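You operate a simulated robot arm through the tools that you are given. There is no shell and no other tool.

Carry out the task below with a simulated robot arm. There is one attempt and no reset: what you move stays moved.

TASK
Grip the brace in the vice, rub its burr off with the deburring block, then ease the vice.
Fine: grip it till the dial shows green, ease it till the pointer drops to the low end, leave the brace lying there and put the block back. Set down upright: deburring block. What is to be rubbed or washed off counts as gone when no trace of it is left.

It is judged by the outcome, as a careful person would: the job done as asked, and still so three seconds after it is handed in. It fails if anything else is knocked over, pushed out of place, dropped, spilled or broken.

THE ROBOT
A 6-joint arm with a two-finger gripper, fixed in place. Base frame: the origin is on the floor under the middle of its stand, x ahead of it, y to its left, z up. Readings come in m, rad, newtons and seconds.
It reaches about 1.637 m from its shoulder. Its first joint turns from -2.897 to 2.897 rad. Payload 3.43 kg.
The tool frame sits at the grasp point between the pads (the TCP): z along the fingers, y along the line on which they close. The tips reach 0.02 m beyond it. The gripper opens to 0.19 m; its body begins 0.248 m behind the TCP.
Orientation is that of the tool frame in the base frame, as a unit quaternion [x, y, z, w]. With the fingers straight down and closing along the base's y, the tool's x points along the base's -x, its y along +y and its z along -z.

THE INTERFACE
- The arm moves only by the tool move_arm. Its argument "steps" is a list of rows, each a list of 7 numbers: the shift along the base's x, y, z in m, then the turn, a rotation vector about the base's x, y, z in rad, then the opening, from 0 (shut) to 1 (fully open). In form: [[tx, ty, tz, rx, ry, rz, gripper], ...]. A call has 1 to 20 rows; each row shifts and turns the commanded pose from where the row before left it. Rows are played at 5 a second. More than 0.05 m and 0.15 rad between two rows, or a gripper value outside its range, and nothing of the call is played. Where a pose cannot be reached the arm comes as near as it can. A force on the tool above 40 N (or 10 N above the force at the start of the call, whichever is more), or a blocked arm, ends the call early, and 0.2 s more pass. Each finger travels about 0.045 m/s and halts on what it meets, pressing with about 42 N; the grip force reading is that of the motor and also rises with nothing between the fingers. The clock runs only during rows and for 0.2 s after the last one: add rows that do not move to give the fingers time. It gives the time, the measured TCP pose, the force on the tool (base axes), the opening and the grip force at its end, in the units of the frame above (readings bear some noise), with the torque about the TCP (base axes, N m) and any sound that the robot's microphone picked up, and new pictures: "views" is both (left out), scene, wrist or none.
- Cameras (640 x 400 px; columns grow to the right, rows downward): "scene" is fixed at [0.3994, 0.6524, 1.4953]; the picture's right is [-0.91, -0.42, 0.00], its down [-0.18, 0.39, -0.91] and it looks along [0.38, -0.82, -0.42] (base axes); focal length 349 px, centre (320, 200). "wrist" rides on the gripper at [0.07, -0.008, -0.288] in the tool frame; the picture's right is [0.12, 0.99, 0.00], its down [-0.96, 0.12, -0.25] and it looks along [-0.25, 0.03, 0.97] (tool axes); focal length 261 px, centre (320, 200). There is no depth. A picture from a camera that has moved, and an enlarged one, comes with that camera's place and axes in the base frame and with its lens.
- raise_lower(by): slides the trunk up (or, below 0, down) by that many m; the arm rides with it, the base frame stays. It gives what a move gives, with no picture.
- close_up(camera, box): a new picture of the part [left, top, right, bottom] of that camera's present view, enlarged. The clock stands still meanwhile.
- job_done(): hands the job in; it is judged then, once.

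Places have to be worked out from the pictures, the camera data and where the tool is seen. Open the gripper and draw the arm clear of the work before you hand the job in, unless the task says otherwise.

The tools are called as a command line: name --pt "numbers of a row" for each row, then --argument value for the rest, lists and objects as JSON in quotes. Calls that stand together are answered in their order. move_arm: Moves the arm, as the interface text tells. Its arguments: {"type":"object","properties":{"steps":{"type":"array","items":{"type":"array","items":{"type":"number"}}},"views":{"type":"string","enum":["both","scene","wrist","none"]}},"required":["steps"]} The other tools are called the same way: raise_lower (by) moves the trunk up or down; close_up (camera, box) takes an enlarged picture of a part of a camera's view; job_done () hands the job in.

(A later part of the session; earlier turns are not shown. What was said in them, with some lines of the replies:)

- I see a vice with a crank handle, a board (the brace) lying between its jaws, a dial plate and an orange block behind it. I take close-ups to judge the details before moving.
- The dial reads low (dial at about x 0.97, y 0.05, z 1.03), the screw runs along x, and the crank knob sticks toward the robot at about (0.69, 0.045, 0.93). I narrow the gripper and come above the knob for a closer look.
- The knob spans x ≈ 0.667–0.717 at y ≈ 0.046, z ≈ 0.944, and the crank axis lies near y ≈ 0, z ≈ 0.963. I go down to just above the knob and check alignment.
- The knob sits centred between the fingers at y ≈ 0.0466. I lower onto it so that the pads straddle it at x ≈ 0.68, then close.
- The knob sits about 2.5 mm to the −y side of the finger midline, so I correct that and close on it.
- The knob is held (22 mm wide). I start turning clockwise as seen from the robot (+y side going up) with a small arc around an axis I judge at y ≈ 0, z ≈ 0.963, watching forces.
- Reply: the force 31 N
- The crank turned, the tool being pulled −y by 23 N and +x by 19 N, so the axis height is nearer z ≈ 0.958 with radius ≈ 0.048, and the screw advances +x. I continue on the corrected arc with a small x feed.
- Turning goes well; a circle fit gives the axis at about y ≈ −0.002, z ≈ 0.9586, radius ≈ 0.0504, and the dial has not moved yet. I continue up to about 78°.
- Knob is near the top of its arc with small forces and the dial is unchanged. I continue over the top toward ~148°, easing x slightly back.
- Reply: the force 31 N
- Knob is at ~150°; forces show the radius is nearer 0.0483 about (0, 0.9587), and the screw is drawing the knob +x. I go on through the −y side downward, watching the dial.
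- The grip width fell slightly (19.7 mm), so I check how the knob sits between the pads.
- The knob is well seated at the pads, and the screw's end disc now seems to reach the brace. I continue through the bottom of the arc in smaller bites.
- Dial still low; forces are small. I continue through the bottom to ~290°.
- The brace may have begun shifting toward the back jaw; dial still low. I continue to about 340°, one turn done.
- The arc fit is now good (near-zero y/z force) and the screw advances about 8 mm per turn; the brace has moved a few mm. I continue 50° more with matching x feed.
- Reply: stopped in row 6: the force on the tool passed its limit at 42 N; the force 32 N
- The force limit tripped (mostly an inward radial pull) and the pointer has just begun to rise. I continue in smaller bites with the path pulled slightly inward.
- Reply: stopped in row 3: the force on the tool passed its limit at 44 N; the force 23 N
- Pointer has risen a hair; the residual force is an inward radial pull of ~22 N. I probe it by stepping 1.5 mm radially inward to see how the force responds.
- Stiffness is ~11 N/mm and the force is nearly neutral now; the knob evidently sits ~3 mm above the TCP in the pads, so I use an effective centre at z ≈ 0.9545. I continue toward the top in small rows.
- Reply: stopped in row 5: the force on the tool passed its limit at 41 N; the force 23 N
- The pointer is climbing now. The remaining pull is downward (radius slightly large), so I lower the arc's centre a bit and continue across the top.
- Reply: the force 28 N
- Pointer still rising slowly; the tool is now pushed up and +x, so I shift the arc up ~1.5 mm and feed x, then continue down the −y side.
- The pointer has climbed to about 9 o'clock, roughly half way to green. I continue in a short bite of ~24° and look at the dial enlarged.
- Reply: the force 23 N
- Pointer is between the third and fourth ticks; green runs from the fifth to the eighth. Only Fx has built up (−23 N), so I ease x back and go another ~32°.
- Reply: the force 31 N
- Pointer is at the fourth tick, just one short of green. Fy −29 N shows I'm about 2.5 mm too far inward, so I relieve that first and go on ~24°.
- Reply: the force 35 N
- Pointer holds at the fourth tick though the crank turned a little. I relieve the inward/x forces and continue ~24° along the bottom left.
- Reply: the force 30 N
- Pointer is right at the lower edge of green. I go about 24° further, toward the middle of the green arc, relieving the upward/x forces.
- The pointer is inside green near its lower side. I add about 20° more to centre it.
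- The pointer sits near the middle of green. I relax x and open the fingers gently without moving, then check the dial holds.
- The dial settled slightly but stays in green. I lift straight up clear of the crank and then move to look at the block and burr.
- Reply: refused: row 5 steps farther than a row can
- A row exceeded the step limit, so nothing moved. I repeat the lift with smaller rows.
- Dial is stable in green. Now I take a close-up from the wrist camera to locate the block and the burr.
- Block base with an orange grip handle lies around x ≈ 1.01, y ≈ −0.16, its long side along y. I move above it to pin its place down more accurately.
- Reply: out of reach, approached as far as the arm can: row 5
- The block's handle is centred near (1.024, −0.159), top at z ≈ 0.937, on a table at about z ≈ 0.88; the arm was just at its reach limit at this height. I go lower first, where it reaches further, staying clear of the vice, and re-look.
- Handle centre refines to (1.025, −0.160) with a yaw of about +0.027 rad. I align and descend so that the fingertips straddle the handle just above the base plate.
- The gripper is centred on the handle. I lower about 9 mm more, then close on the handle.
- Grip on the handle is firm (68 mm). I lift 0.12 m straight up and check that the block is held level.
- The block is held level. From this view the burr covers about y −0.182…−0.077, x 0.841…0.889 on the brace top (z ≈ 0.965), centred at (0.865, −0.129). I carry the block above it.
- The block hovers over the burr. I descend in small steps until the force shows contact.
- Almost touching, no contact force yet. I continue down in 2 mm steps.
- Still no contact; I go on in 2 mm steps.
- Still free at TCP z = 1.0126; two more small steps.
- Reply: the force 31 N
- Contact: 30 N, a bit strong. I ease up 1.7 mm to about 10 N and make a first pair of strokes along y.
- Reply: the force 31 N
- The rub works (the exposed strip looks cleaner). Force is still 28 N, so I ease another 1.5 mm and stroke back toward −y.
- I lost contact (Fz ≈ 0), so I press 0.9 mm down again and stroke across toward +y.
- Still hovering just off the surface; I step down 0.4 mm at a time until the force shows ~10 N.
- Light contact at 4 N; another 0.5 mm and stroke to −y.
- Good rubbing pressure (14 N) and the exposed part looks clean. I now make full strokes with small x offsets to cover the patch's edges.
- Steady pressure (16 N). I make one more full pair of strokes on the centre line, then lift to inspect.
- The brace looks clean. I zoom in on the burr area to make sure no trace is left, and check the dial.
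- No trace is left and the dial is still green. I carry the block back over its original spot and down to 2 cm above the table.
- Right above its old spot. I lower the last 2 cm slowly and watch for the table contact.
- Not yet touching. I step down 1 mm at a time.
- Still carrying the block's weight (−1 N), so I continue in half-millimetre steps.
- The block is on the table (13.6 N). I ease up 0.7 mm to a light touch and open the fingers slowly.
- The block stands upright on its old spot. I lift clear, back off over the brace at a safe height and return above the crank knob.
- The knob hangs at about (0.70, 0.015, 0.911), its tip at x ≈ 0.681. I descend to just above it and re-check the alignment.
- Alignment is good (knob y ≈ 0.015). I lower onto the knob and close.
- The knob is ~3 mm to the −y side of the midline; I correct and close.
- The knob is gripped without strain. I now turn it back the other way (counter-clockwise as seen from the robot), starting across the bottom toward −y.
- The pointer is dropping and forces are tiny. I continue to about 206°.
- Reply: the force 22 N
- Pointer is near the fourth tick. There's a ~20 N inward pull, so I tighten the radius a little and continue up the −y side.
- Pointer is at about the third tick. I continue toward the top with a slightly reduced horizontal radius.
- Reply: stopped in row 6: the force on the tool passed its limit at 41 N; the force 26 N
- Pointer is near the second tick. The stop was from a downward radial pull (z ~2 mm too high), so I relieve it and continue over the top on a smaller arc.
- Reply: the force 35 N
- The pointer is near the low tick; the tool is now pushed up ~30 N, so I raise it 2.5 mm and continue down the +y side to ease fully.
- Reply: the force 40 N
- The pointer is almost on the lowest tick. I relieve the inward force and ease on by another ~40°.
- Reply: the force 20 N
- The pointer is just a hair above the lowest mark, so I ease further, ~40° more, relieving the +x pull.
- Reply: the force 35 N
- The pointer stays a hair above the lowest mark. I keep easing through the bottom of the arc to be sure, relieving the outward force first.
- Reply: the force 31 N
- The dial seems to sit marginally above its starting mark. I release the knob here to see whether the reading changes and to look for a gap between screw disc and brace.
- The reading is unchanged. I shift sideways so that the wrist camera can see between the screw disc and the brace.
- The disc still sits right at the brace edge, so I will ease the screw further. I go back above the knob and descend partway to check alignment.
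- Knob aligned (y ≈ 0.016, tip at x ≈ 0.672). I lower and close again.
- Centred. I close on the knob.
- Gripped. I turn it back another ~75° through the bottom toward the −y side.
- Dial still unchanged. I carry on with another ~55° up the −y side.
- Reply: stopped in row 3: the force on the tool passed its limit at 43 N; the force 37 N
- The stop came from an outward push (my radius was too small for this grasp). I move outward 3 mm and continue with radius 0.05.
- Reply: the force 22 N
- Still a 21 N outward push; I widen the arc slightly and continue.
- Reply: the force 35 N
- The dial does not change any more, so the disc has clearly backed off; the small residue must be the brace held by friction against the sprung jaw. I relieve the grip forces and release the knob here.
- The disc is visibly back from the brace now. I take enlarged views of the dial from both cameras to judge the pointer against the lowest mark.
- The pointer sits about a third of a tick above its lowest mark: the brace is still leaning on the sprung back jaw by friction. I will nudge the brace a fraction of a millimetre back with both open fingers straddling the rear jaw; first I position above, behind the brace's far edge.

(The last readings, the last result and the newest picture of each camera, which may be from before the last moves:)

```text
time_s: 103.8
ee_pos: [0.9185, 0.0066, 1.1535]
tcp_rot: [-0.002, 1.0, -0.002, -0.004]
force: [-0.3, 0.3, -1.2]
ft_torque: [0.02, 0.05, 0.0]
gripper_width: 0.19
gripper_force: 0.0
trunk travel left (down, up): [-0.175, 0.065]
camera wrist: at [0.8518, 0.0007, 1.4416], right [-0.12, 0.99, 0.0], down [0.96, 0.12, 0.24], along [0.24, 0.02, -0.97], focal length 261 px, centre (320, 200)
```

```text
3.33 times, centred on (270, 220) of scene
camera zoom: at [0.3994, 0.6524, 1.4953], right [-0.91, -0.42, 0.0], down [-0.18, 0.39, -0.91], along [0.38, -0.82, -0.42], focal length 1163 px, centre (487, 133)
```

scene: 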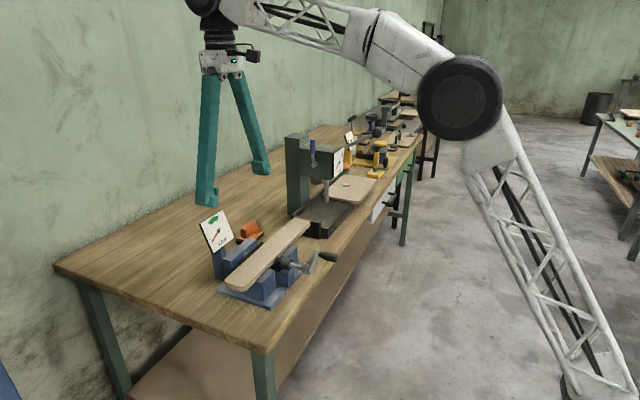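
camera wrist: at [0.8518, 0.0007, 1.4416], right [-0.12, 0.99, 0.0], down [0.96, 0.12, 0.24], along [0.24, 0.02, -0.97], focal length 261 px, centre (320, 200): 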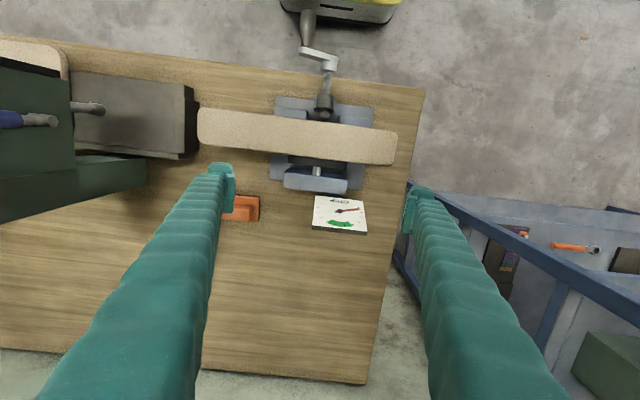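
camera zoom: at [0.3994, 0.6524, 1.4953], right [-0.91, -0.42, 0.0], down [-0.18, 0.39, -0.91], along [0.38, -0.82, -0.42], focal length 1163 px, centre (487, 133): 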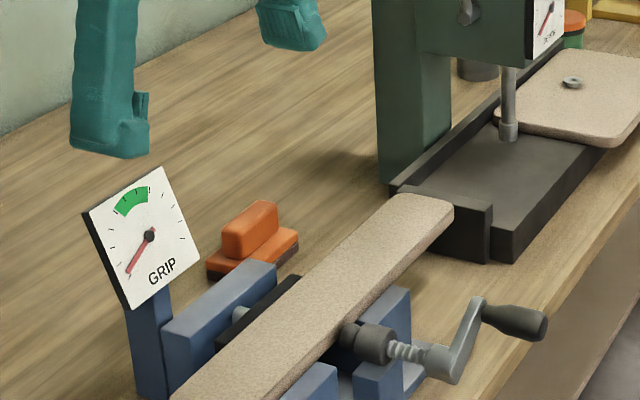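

Geometry is clear: the fingers will come down 2–3 cm outside the rear jaw and the dial, a few mm behind the brace's edge. I lower them so the tips reach the brace's side.

move_arm --pt "0.004 0 -0.03 0 0 0 1.0" --pt "0 0 -0.04 0 0 0 1.0" --pt "0 0 -0.04 0 0 0 1.0" --pt "0 0 -0.03 0 0 0 1.0" --pt "0 0 0 0 0 0 1.0" --views "both"

close_up --camera "wrist" --box '[200, 90, 440, 240]'

close_up --camera "scene" --box '[190, 190, 350, 310]'

```text
time_s: 105.0
ee_pos: [0.9252, 0.0079, 1.0162]
tcp_rot: [-0.002, 1.0, -0.002, -0.004]
force: [0.5, -0.6, 0.2]
ft_torque: [0.0, 0.03, 0.02]
gripper_width: 0.19
gripper_force: 0.0
trunk travel left (down, up): [-0.175, 0.065]
camera wrist: at [0.8576, 0.0004, 1.3017], right [-0.12, 0.99, 0.0], down [0.96, 0.12, 0.24], along [0.24, 0.02, -0.97], focal length 261 px, centre (320, 200)
```

scene: 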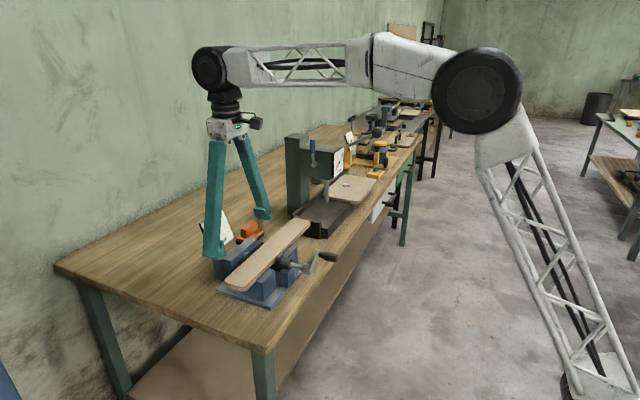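
wrist: 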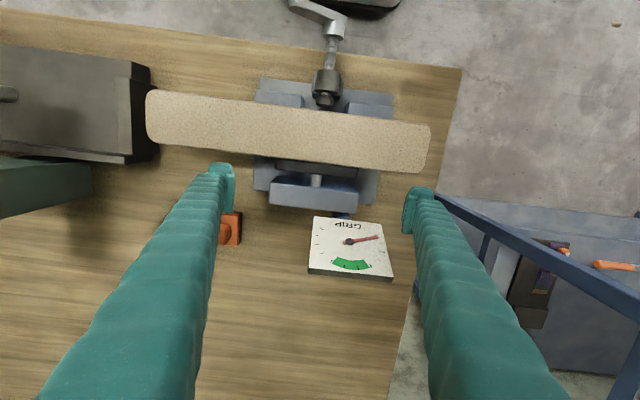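

```text
2.67 times, centred on (320, 165) of wrist
camera zoom: at [0.8576, 0.0004, 1.3017], right [-0.12, 0.99, 0.0], down [0.96, 0.12, 0.24], along [0.24, 0.02, -0.97], focal length 695 px, centre (320, 293)
```

zoom: 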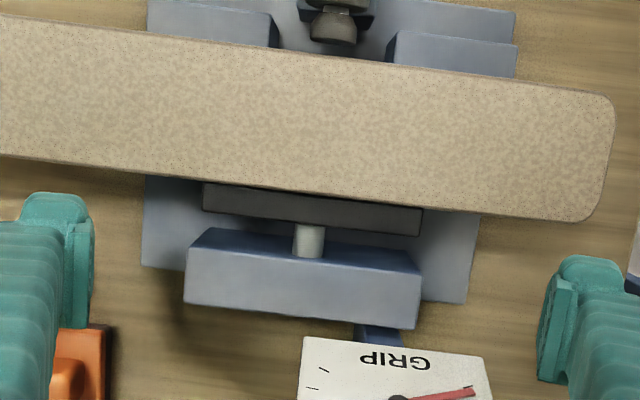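

```text
3.33 times, centred on (270, 250) of scene
camera zoom: at [0.3994, 0.6524, 1.4953], right [-0.91, -0.42, 0.0], down [-0.18, 0.39, -0.91], along [0.38, -0.82, -0.42], focal length 1163 px, centre (487, 33)
```

zoom: 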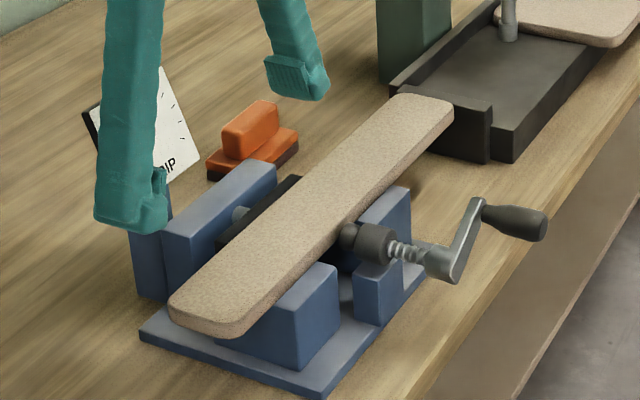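

Clear on both sides. I lower the final 4.4 cm, then approach the brace edge.

move_arm --pt "0 0 -0.02 0 0 0 1.0" --pt "0 0 -0.024 0 0 0 1.0" --pt "-0.003 0 0 0 0 0 1.0" --pt "-0.003 0 0 0 0 0 1.0" --pt "0 0 0 0 0 0 1.0" --views "none"

close_up --camera "wrist" --box '[200, 110, 440, 260]'

close_up --camera "scene" --box '[190, 190, 350, 310]'

```text
time_s: 106.2
ee_pos: [0.9186, 0.005, 0.9699]
tcp_rot: [-0.002, 1.0, -0.002, -0.004]
force: [-1.1, -0.3, 0.4]
ft_torque: [0.0, 0.0, 0.0]
gripper_width: 0.1901
gripper_force: 0.0
trunk travel left (down, up): [-0.175, 0.065]
```

```text
2.67 times, centred on (320, 185) of wrist
camera zoom: at [0.8514, -0.0014, 1.2581], right [-0.12, 0.99, 0.0], down [0.96, 0.12, 0.24], along [0.24, 0.02, -0.97], focal length 695 px, centre (320, 240)
```

zoom: 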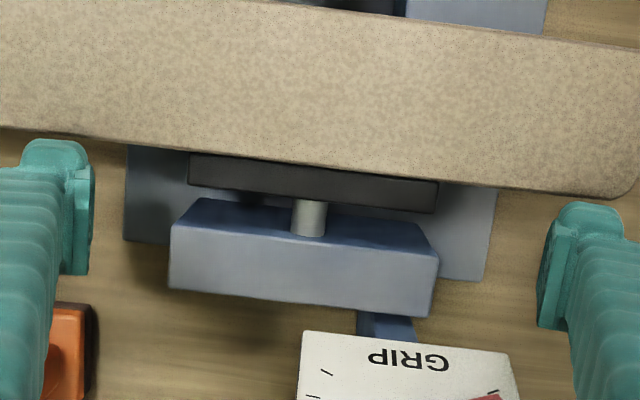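

```text
3.33 times, centred on (270, 250) of scene
camera zoom: at [0.3994, 0.6524, 1.4953], right [-0.91, -0.42, 0.0], down [-0.18, 0.39, -0.91], along [0.38, -0.82, -0.42], focal length 1163 px, centre (487, 33)
```

zoom: 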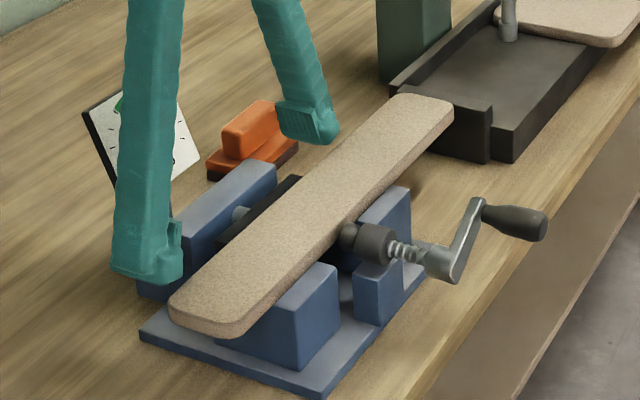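

About 3 mm gap remains on both fingers. I approach in 1 mm steps.

move_arm --pt "-0.001 0 0 0 0 0 1.0" --pt "-0.001 0 0 0 0 0 1.0" --pt "0 0 0 0 0 0 1.0" --views "none"

close_up --camera "wrist" --box '[200, 130, 440, 280]'

```text
time_s: 107.0
ee_pos: [0.9167, 0.0058, 0.9704]
tcp_rot: [-0.002, 1.0, -0.003, -0.004]
force: [-0.2, -0.4, 0.2]
ft_torque: [0.01, -0.01, 0.0]
gripper_width: 0.1902
gripper_force: 0.0
trunk travel left (down, up): [-0.175, 0.065]
```

```text
2.67 times, centred on (320, 205) of wrist
camera zoom: at [0.8491, -0.0012, 1.2579], right [-0.12, 0.99, 0.0], down [0.96, 0.12, 0.24], along [0.24, 0.02, -0.97], focal length 695 px, centre (320, 187)
```

zoom: 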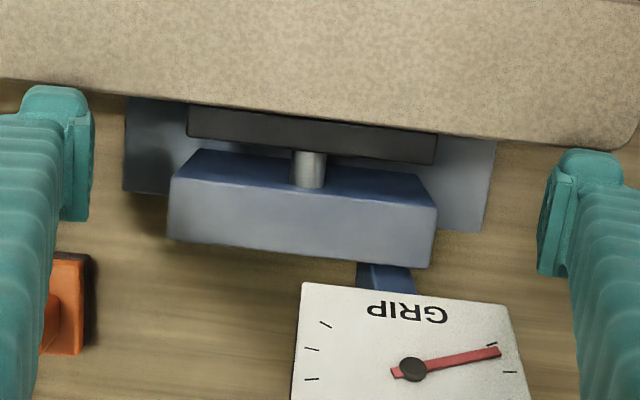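

No contact yet; the dial is visible from the wrist too. I advance another millimetre.

move_arm --pt "-0.0007 0 0 0 0 0 1.0" --pt "-0.0007 0 0 0 0 0 1.0" --pt "0 0 0 0 0 0 1.0" --views "none"

close_up --camera "wrist" --box '[200, 130, 440, 280]'

```text
time_s: 107.8
ee_pos: [0.9161, 0.0063, 0.9723]
tcp_rot: [-0.002, 1.0, -0.002, -0.004]
force: [-0.4, -0.2, -0.8]
ft_torque: [0.02, -0.01, 0.05]
gripper_width: 0.1899
gripper_force: 0.1
trunk travel left (down, up): [-0.175, 0.065]
```

```text
2.67 times, centred on (320, 205) of wrist
camera zoom: at [0.848, -0.0006, 1.2585], right [-0.12, 0.99, 0.0], down [0.96, 0.12, 0.24], along [0.24, 0.02, -0.97], focal length 695 px, centre (320, 187)
```

zoom: 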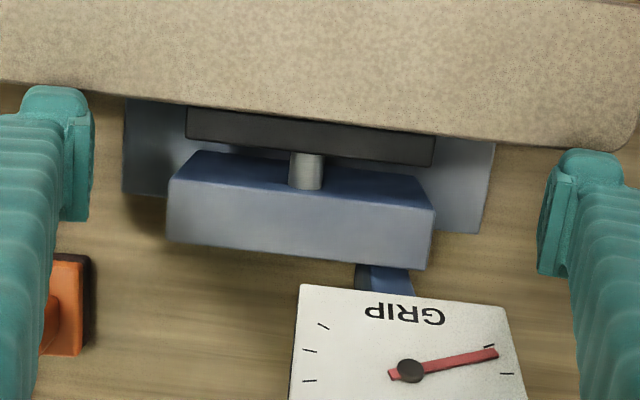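

Still no touch. I continue in 0.7 mm steps while watching Fx.

move_arm --pt "-0.0007 0 0 0 0 0 1.0" --pt "0 0 0 0 0 0 1.0" --views "none"

move_arm --pt "-0.0007 0 0 0 0 0 1.0" --pt "0 0 0 0 0 0 1.0" --views "none"

close_up --camera "wrist" --box '[200, 130, 440, 280]'

```text
time_s: 108.4
ee_pos: [0.916, 0.0076, 0.9725]
tcp_rot: [-0.002, 1.0, -0.003, -0.004]
force: [-0.1, -0.1, -0.4]
ft_torque: [-0.01, 0.0, 0.01]
gripper_width: 0.1903
gripper_force: 0.1
trunk travel left (down, up): [-0.175, 0.065]
```

```text
time_s: 109.0
ee_pos: [0.9136, 0.0084, 0.9723]
tcp_rot: [-0.002, 1.0, -0.003, -0.005]
force: [0.4, 0.1, 0.0]
ft_torque: [0.02, -0.01, 0.02]
gripper_width: 0.1899
gripper_force: 0.3
trunk travel left (down, up): [-0.175, 0.065]
```

```text
2.67 times, centred on (320, 205) of wrist
camera zoom: at [0.8466, -0.0002, 1.2585], right [-0.12, 0.99, 0.0], down [0.96, 0.12, 0.24], along [0.24, 0.02, -0.97], focal length 695 px, centre (320, 187)
```

zoom: 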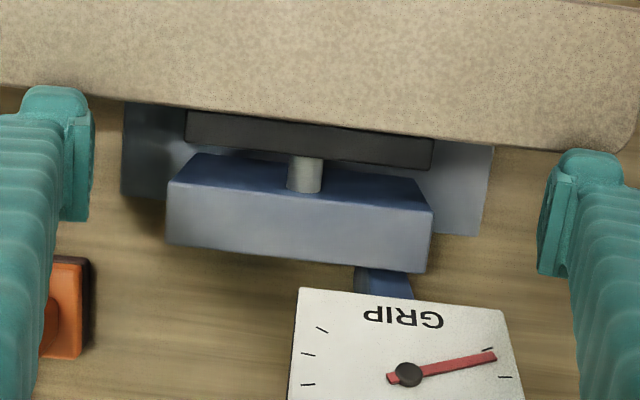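

Visually almost touching. I continue in half-millimetre steps.

move_arm --pt "-0.0006 0 0 0 0 0 1.0" --pt "0 0 0 0 0 0 1.0" --views "none"

move_arm --pt "-0.0006 0 0 0 0 0 1.0" --pt "0 0 0 0 0 0 1.0" --views "none"

close_up --camera "wrist" --box '[200, 130, 440, 280]'

```text
time_s: 109.6
ee_pos: [0.9143, 0.0074, 0.9719]
tcp_rot: [-0.002, 1.0, -0.003, -0.005]
force: [-0.1, 0.2, -0.5]
ft_torque: [0.05, -0.02, 0.02]
gripper_width: 0.19
gripper_force: 0.0
trunk travel left (down, up): [-0.175, 0.065]
```

```text
time_s: 110.2
ee_pos: [0.9143, 0.0069, 0.9719]
tcp_rot: [-0.002, 1.0, -0.002, -0.004]
force: [-0.3, 0.2, 0.2]
ft_torque: [-0.03, -0.01, 0.0]
gripper_width: 0.1902
gripper_force: 0.0
trunk travel left (down, up): [-0.175, 0.065]
```

```text
2.67 times, centred on (320, 205) of wrist
camera zoom: at [0.8455, -0.0002, 1.2587], right [-0.12, 0.99, 0.0], down [0.96, 0.12, 0.24], along [0.24, 0.02, -0.97], focal length 695 px, centre (320, 187)
```

zoom: 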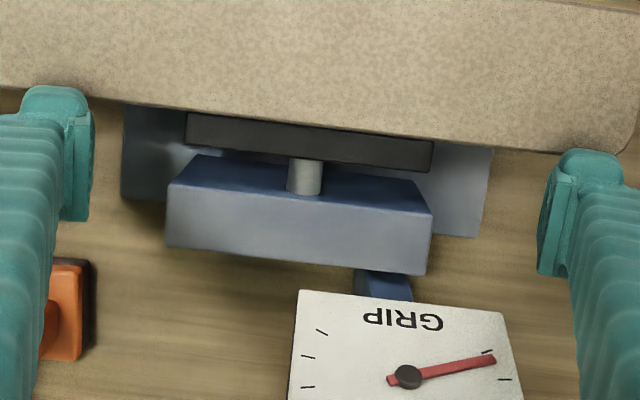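

Still no force. I keep stepping gently.

move_arm --pt "-0.0006 0 0 0 0 0 1.0" --pt "0 0 0 0 0 0 1.0" --views "none"

move_arm --pt "-0.0006 0 0 0 0 0 1.0" --pt "0 0 0 0 0 0 1.0" --views "none"

close_up --camera "wrist" --box '[200, 130, 440, 280]'

```text
time_s: 110.8
ee_pos: [0.9129, 0.0061, 0.972]
tcp_rot: [-0.001, 1.0, -0.002, -0.004]
force: [0.2, 0.2, -0.2]
ft_torque: [0.02, -0.03, -0.02]
gripper_width: 0.1901
gripper_force: 0.1
trunk travel left (down, up): [-0.175, 0.065]
```

```text
time_s: 111.4
ee_pos: [0.9118, 0.0083, 0.971]
tcp_rot: [-0.003, 1.0, -0.002, -0.004]
force: [-0.5, 0.7, 0.4]
ft_torque: [-0.01, 0.02, -0.01]
gripper_width: 0.1902
gripper_force: 0.1
trunk travel left (down, up): [-0.175, 0.065]
```

```text
2.67 times, centred on (320, 205) of wrist
camera zoom: at [0.8447, 0.0002, 1.259], right [-0.12, 0.99, 0.0], down [0.96, 0.12, 0.24], along [0.24, 0.02, -0.97], focal length 695 px, centre (320, 187)
```

zoom: 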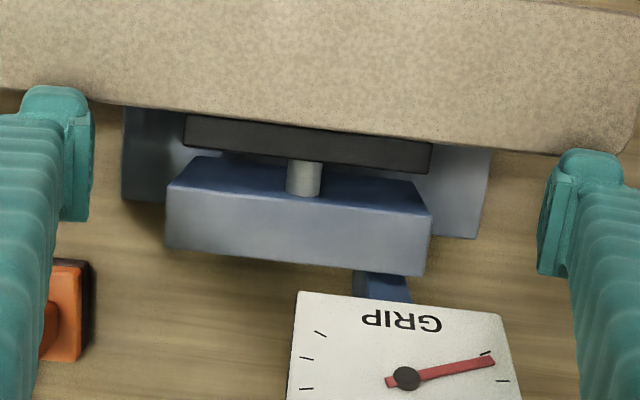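

No contact so far; I proceed a little further in the same small steps.

move_arm --pt "-0.0006 0 0 0 0 0 1.0" --pt "0 0 0 0 0 0 1.0" --views "none"

move_arm --pt "-0.0006 0 0 0 0 0 1.0" --pt "0 0 0 0 0 0 1.0" --views "none"

move_arm --pt "-0.0006 0 0 0 0 0 1.0" --pt "0 0 0 0 0 0 1.0" --views "none"

close_up --camera "wrist" --box '[200, 130, 440, 280]'

close_up --camera "scene" --box '[195, 225, 275, 275]'

```text
time_s: 112.0
ee_pos: [0.9109, 0.0075, 0.971]
tcp_rot: [-0.001, 1.0, -0.003, -0.004]
force: [0.4, 0.4, 0.3]
ft_torque: [0.03, 0.03, -0.01]
gripper_width: 0.1899
gripper_force: 0.3
trunk travel left (down, up): [-0.175, 0.065]
```

```text
time_s: 112.6
ee_pos: [0.9107, 0.0084, 0.9706]
tcp_rot: [-0.002, 1.0, -0.003, -0.004]
force: [0.6, 0.7, 0.9]
ft_torque: [-0.01, 0.0, 0.0]
gripper_width: 0.19
gripper_force: 0.2
trunk travel left (down, up): [-0.175, 0.065]
```

```text
time_s: 113.2
ee_pos: [0.9113, 0.0074, 0.97]
tcp_rot: [-0.002, 1.0, -0.002, -0.004]
force: [0.0, 0.4, 0.2]
ft_torque: [0.02, 0.0, -0.01]
gripper_width: 0.1899
gripper_force: 0.1
trunk travel left (down, up): [-0.175, 0.065]
```

```text
2.67 times, centred on (320, 205) of wrist
camera zoom: at [0.8429, 0.0002, 1.2583], right [-0.12, 0.99, 0.0], down [0.96, 0.12, 0.24], along [0.24, 0.02, -0.97], focal length 695 px, centre (320, 187)
```

zoom: 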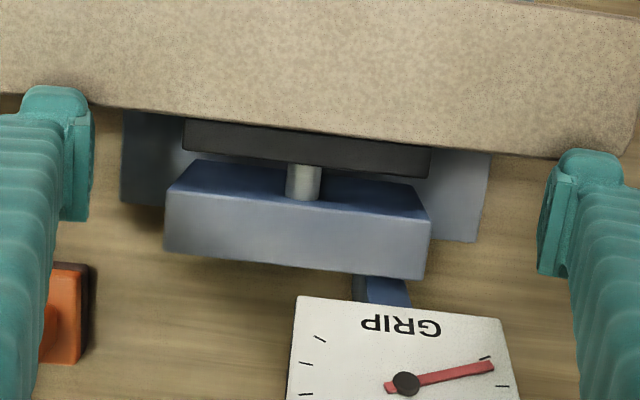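

```text
8.00 times, centred on (235, 250) of scene
camera zoom: at [0.3994, 0.6524, 1.4953], right [-0.91, -0.42, 0.0], down [-0.18, 0.39, -0.91], along [0.38, -0.82, -0.42], focal length 2792 px, centre (1000, -200)
```

zoom: 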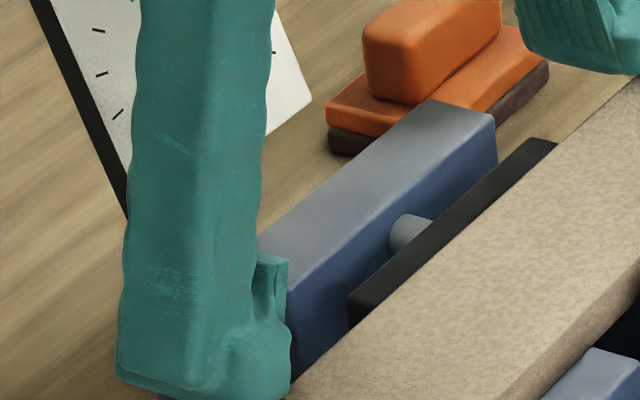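

Still free. I continue with 0.8 mm steps, reading the force after each.

move_arm --pt "-0.0008 0 0 0 0 0 1.0" --pt "0 0 0 0 0 0 1.0" --views "none"

move_arm --pt "-0.0008 0 0 0 0 0 1.0" --pt "0 0 0 0 0 0 1.0" --views "none"

close_up --camera "wrist" --box '[200, 130, 440, 280]'

```text
time_s: 113.8
ee_pos: [0.91, 0.0071, 0.9717]
tcp_rot: [-0.001, 1.0, -0.002, -0.004]
force: [0.3, -0.3, 0.5]
ft_torque: [0.05, 0.0, -0.05]
gripper_width: 0.1898
gripper_force: 0.1
trunk travel left (down, up): [-0.175, 0.065]
```

```text
time_s: 114.4
ee_pos: [0.9088, 0.0082, 0.9718]
tcp_rot: [-0.002, 1.0, -0.002, -0.005]
force: [0.4, 0.2, 0.8]
ft_torque: [0.01, -0.02, 0.03]
gripper_width: 0.1897
gripper_force: 0.0
trunk travel left (down, up): [-0.175, 0.065]
```

```text
2.67 times, centred on (320, 205) of wrist
camera zoom: at [0.8412, 0.0006, 1.2586], right [-0.12, 0.99, 0.0], down [0.96, 0.12, 0.24], along [0.24, 0.02, -0.97], focal length 695 px, centre (320, 187)
```

zoom: 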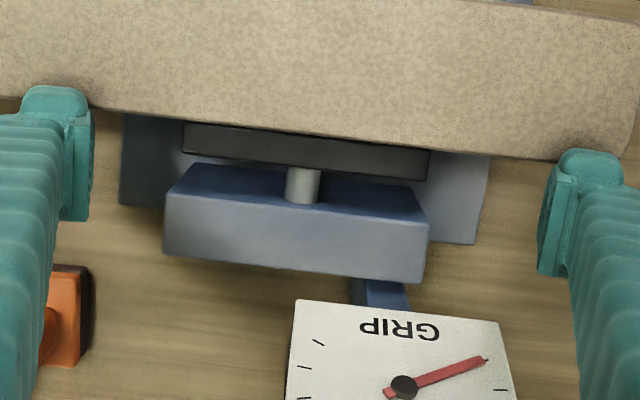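

The pointer just dropped onto the lowest mark — the light touch freed the brace. I back off in +x and check the dial again.

move_arm --pt "0.003 0 0 0 0 0 1.0" --pt "0.005 0 0 0 0 0 1.0" --pt "0.003 0 0 0 0 0 1.0" --pt "0 0 0.02 0 0 0 1.0" --pt "0 0 0.04 0 0 0 1.0" --pt "0 0 0.04 0 0 0 1.0" --pt "0 0 0.04 0 0 0 1.0" --pt "0 0 0.04 0 0 0 1.0" --pt "0 0 0 0 0 0 1.0" --views "both"

close_up --camera "scene" --box '[195, 200, 245, 250]'

close_up --camera "wrist" --box '[200, 90, 440, 240]'

close_up --camera "scene" --box '[190, 190, 350, 310]'

```text
time_s: 116.4
ee_pos: [0.9169, 0.0093, 1.1529]
tcp_rot: [-0.002, 1.0, -0.004, -0.004]
force: [0.5, 0.3, 0.7]
ft_torque: [-0.01, -0.03, 0.01]
gripper_width: 0.1899
gripper_force: 0.0
trunk travel left (down, up): [-0.175, 0.065]
camera wrist: at [0.8488, 0.0014, 1.4403], right [-0.12, 0.99, 0.0], down [0.96, 0.12, 0.24], along [0.24, 0.02, -0.97], focal length 261 px, centre (320, 200)
```

scene: 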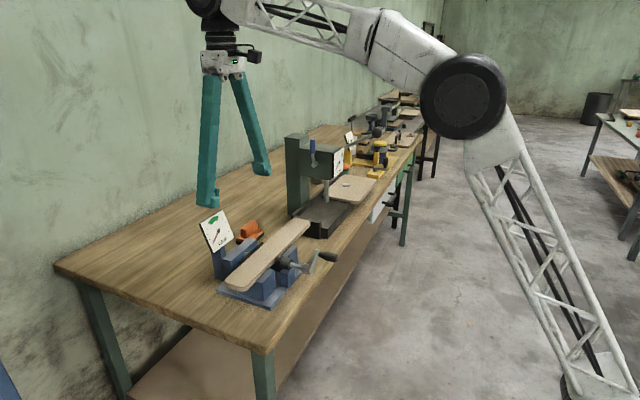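
wrist: 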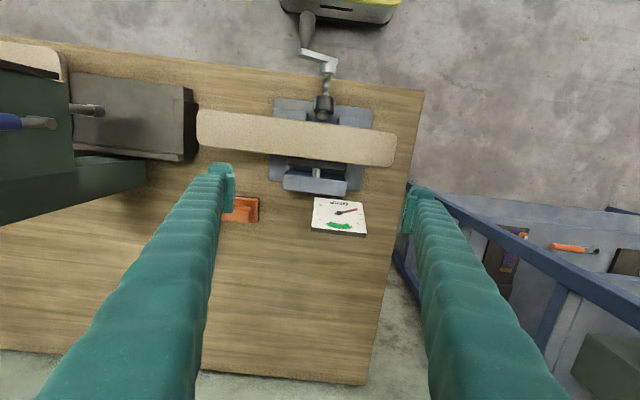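

```text
8.00 times, centred on (220, 225) of scene
camera zoom: at [0.3994, 0.6524, 1.4953], right [-0.91, -0.42, 0.0], down [-0.18, 0.39, -0.91], along [0.38, -0.82, -0.42], focal length 2792 px, centre (1120, 0)
```

zoom: 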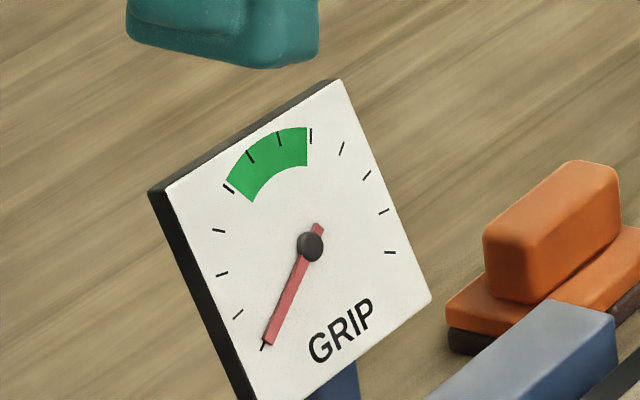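

```text
2.67 times, centred on (320, 165) of wrist
camera zoom: at [0.8488, 0.0014, 1.4403], right [-0.12, 0.99, 0.0], down [0.96, 0.12, 0.24], along [0.24, 0.02, -0.97], focal length 695 px, centre (320, 293)
```

zoom: 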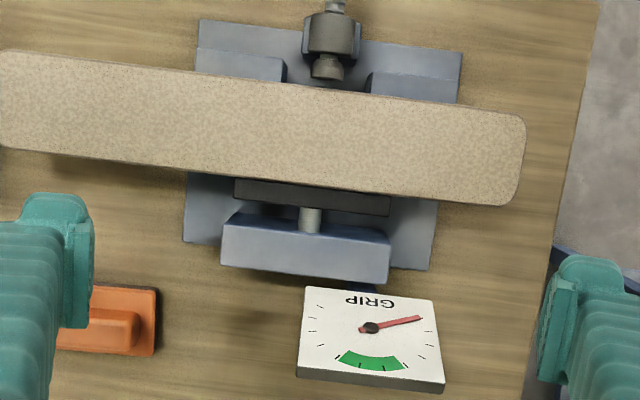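

```text
3.33 times, centred on (270, 250) of scene
camera zoom: at [0.3994, 0.6524, 1.4953], right [-0.91, -0.42, 0.0], down [-0.18, 0.39, -0.91], along [0.38, -0.82, -0.42], focal length 1163 px, centre (487, 33)
```

zoom: 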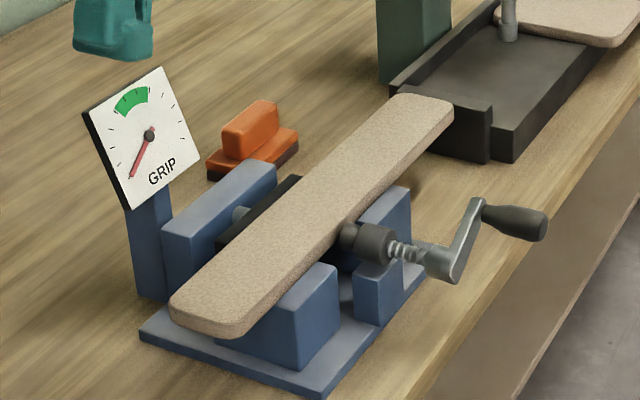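

The pointer now rests exactly on the lowest mark, the brace lies in place and clean, and the block stands upright. I withdraw the arm toward its starting pose.

move_arm --pt "-0.03 0.005 0.03 0 0 0 1.0" --pt "-0.035 0.01 0.03 0 0 0 1.0" --pt "-0.035 0.01 0.03 0 0 0 1.0" --pt "-0.04 0.01 0.01 0 0 0 1.0" --pt "-0.04 0.01 0 0 0 0 1.0" --pt "-0.02 0.01 0 0 0 0 1.0" --pt "0 0 0 0 0 0 1.0" --pt "0 0 0 0 0 0 1.0" --views "both"

close_up --camera "scene" --box '[190, 190, 350, 310]'

close_up --camera "scene" --box '[195, 200, 245, 250]'

```text
time_s: 118.2
ee_pos: [0.7213, 0.061, 1.2521]
tcp_rot: [-0.002, 1.0, -0.003, -0.004]
force: [0.1, -0.4, -0.8]
ft_torque: [0.02, 0.0, 0.0]
gripper_width: 0.19
gripper_force: 0.2
trunk travel left (down, up): [-0.175, 0.065]
camera wrist: at [0.6532, 0.0536, 1.5392], right [-0.12, 0.99, 0.0], down [0.96, 0.12, 0.24], along [0.24, 0.02, -0.97], focal length 261 px, centre (320, 200)
```

scene: 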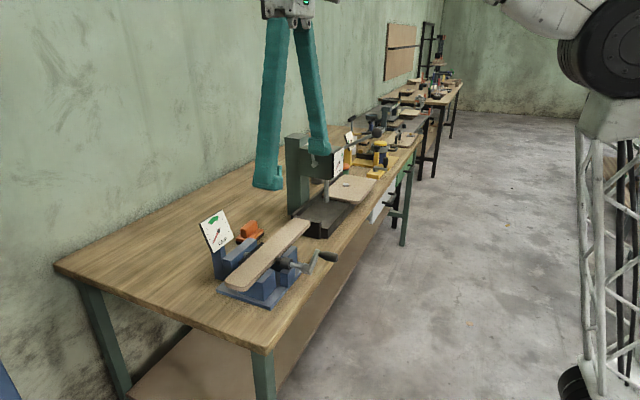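
wrist: 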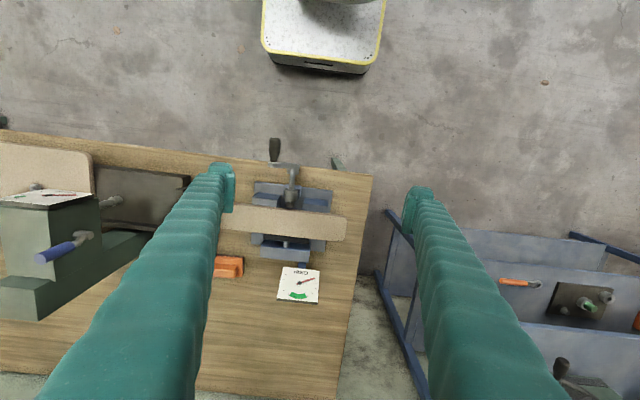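

```text
3.33 times, centred on (270, 250) of scene
camera zoom: at [0.3994, 0.6524, 1.4953], right [-0.91, -0.42, 0.0], down [-0.18, 0.39, -0.91], along [0.38, -0.82, -0.42], focal length 1163 px, centre (487, 33)
```

zoom: 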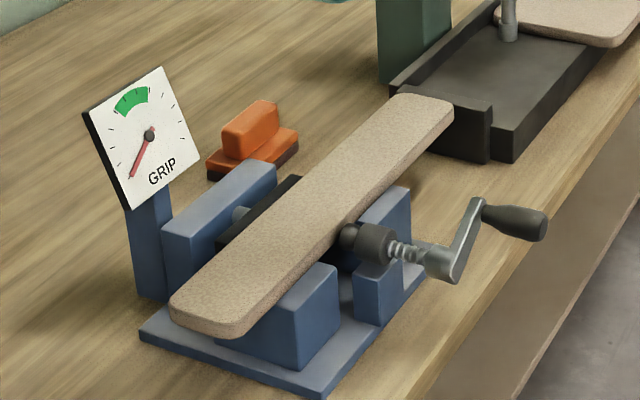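

```text
8.00 times, centred on (220, 225) of scene
camera zoom: at [0.3994, 0.6524, 1.4953], right [-0.91, -0.42, 0.0], down [-0.18, 0.39, -0.91], along [0.38, -0.82, -0.42], focal length 2792 px, centre (1120, 0)
```

zoom: 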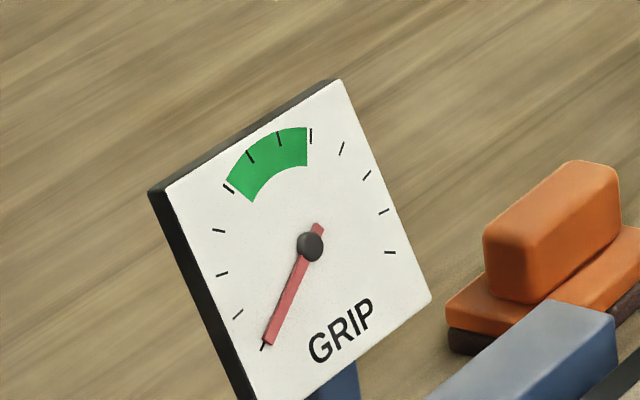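

Everything is as asked: burr gone, vice eased with the pointer at the low end, brace lying in place, block back upright, arm clear with the gripper open. I hand the job in.

job_done

```text
The job is handed in.
```

The job is done and handed in. I don't have the verdict, but this is how things stood at the end:

- **Gripping:** I turned the vice until the dial pointer sat in the green. It was still there after I let go of the crank and after the rubbing.
- **Burr:** I rubbed it off with the deburring block. Close-ups of the brace afterwards showed no trace left.
- **Block:** It is back upright on its original spot.
- **Easing:** I turned the crank back until the screw's end came clear of the brace. The pointer then stayed about a third of a tick above its lowest mark, apparently because the brace was still pressing on the spring-loaded back jaw. A light push on the brace's far edge with the open fingers freed it, and the pointer dropped to the lowest mark.
- **Brace:** It lies in the vice, roughly 5 mm from where it started because the clamping pushed it toward the back jaw.
- **Crank:** Its handle is in a different position from the start and stayed put when released.
- **Arm:** The gripper is open and the arm is drawn back near its starting pose. Nothing else looked disturbed in the last pictures.
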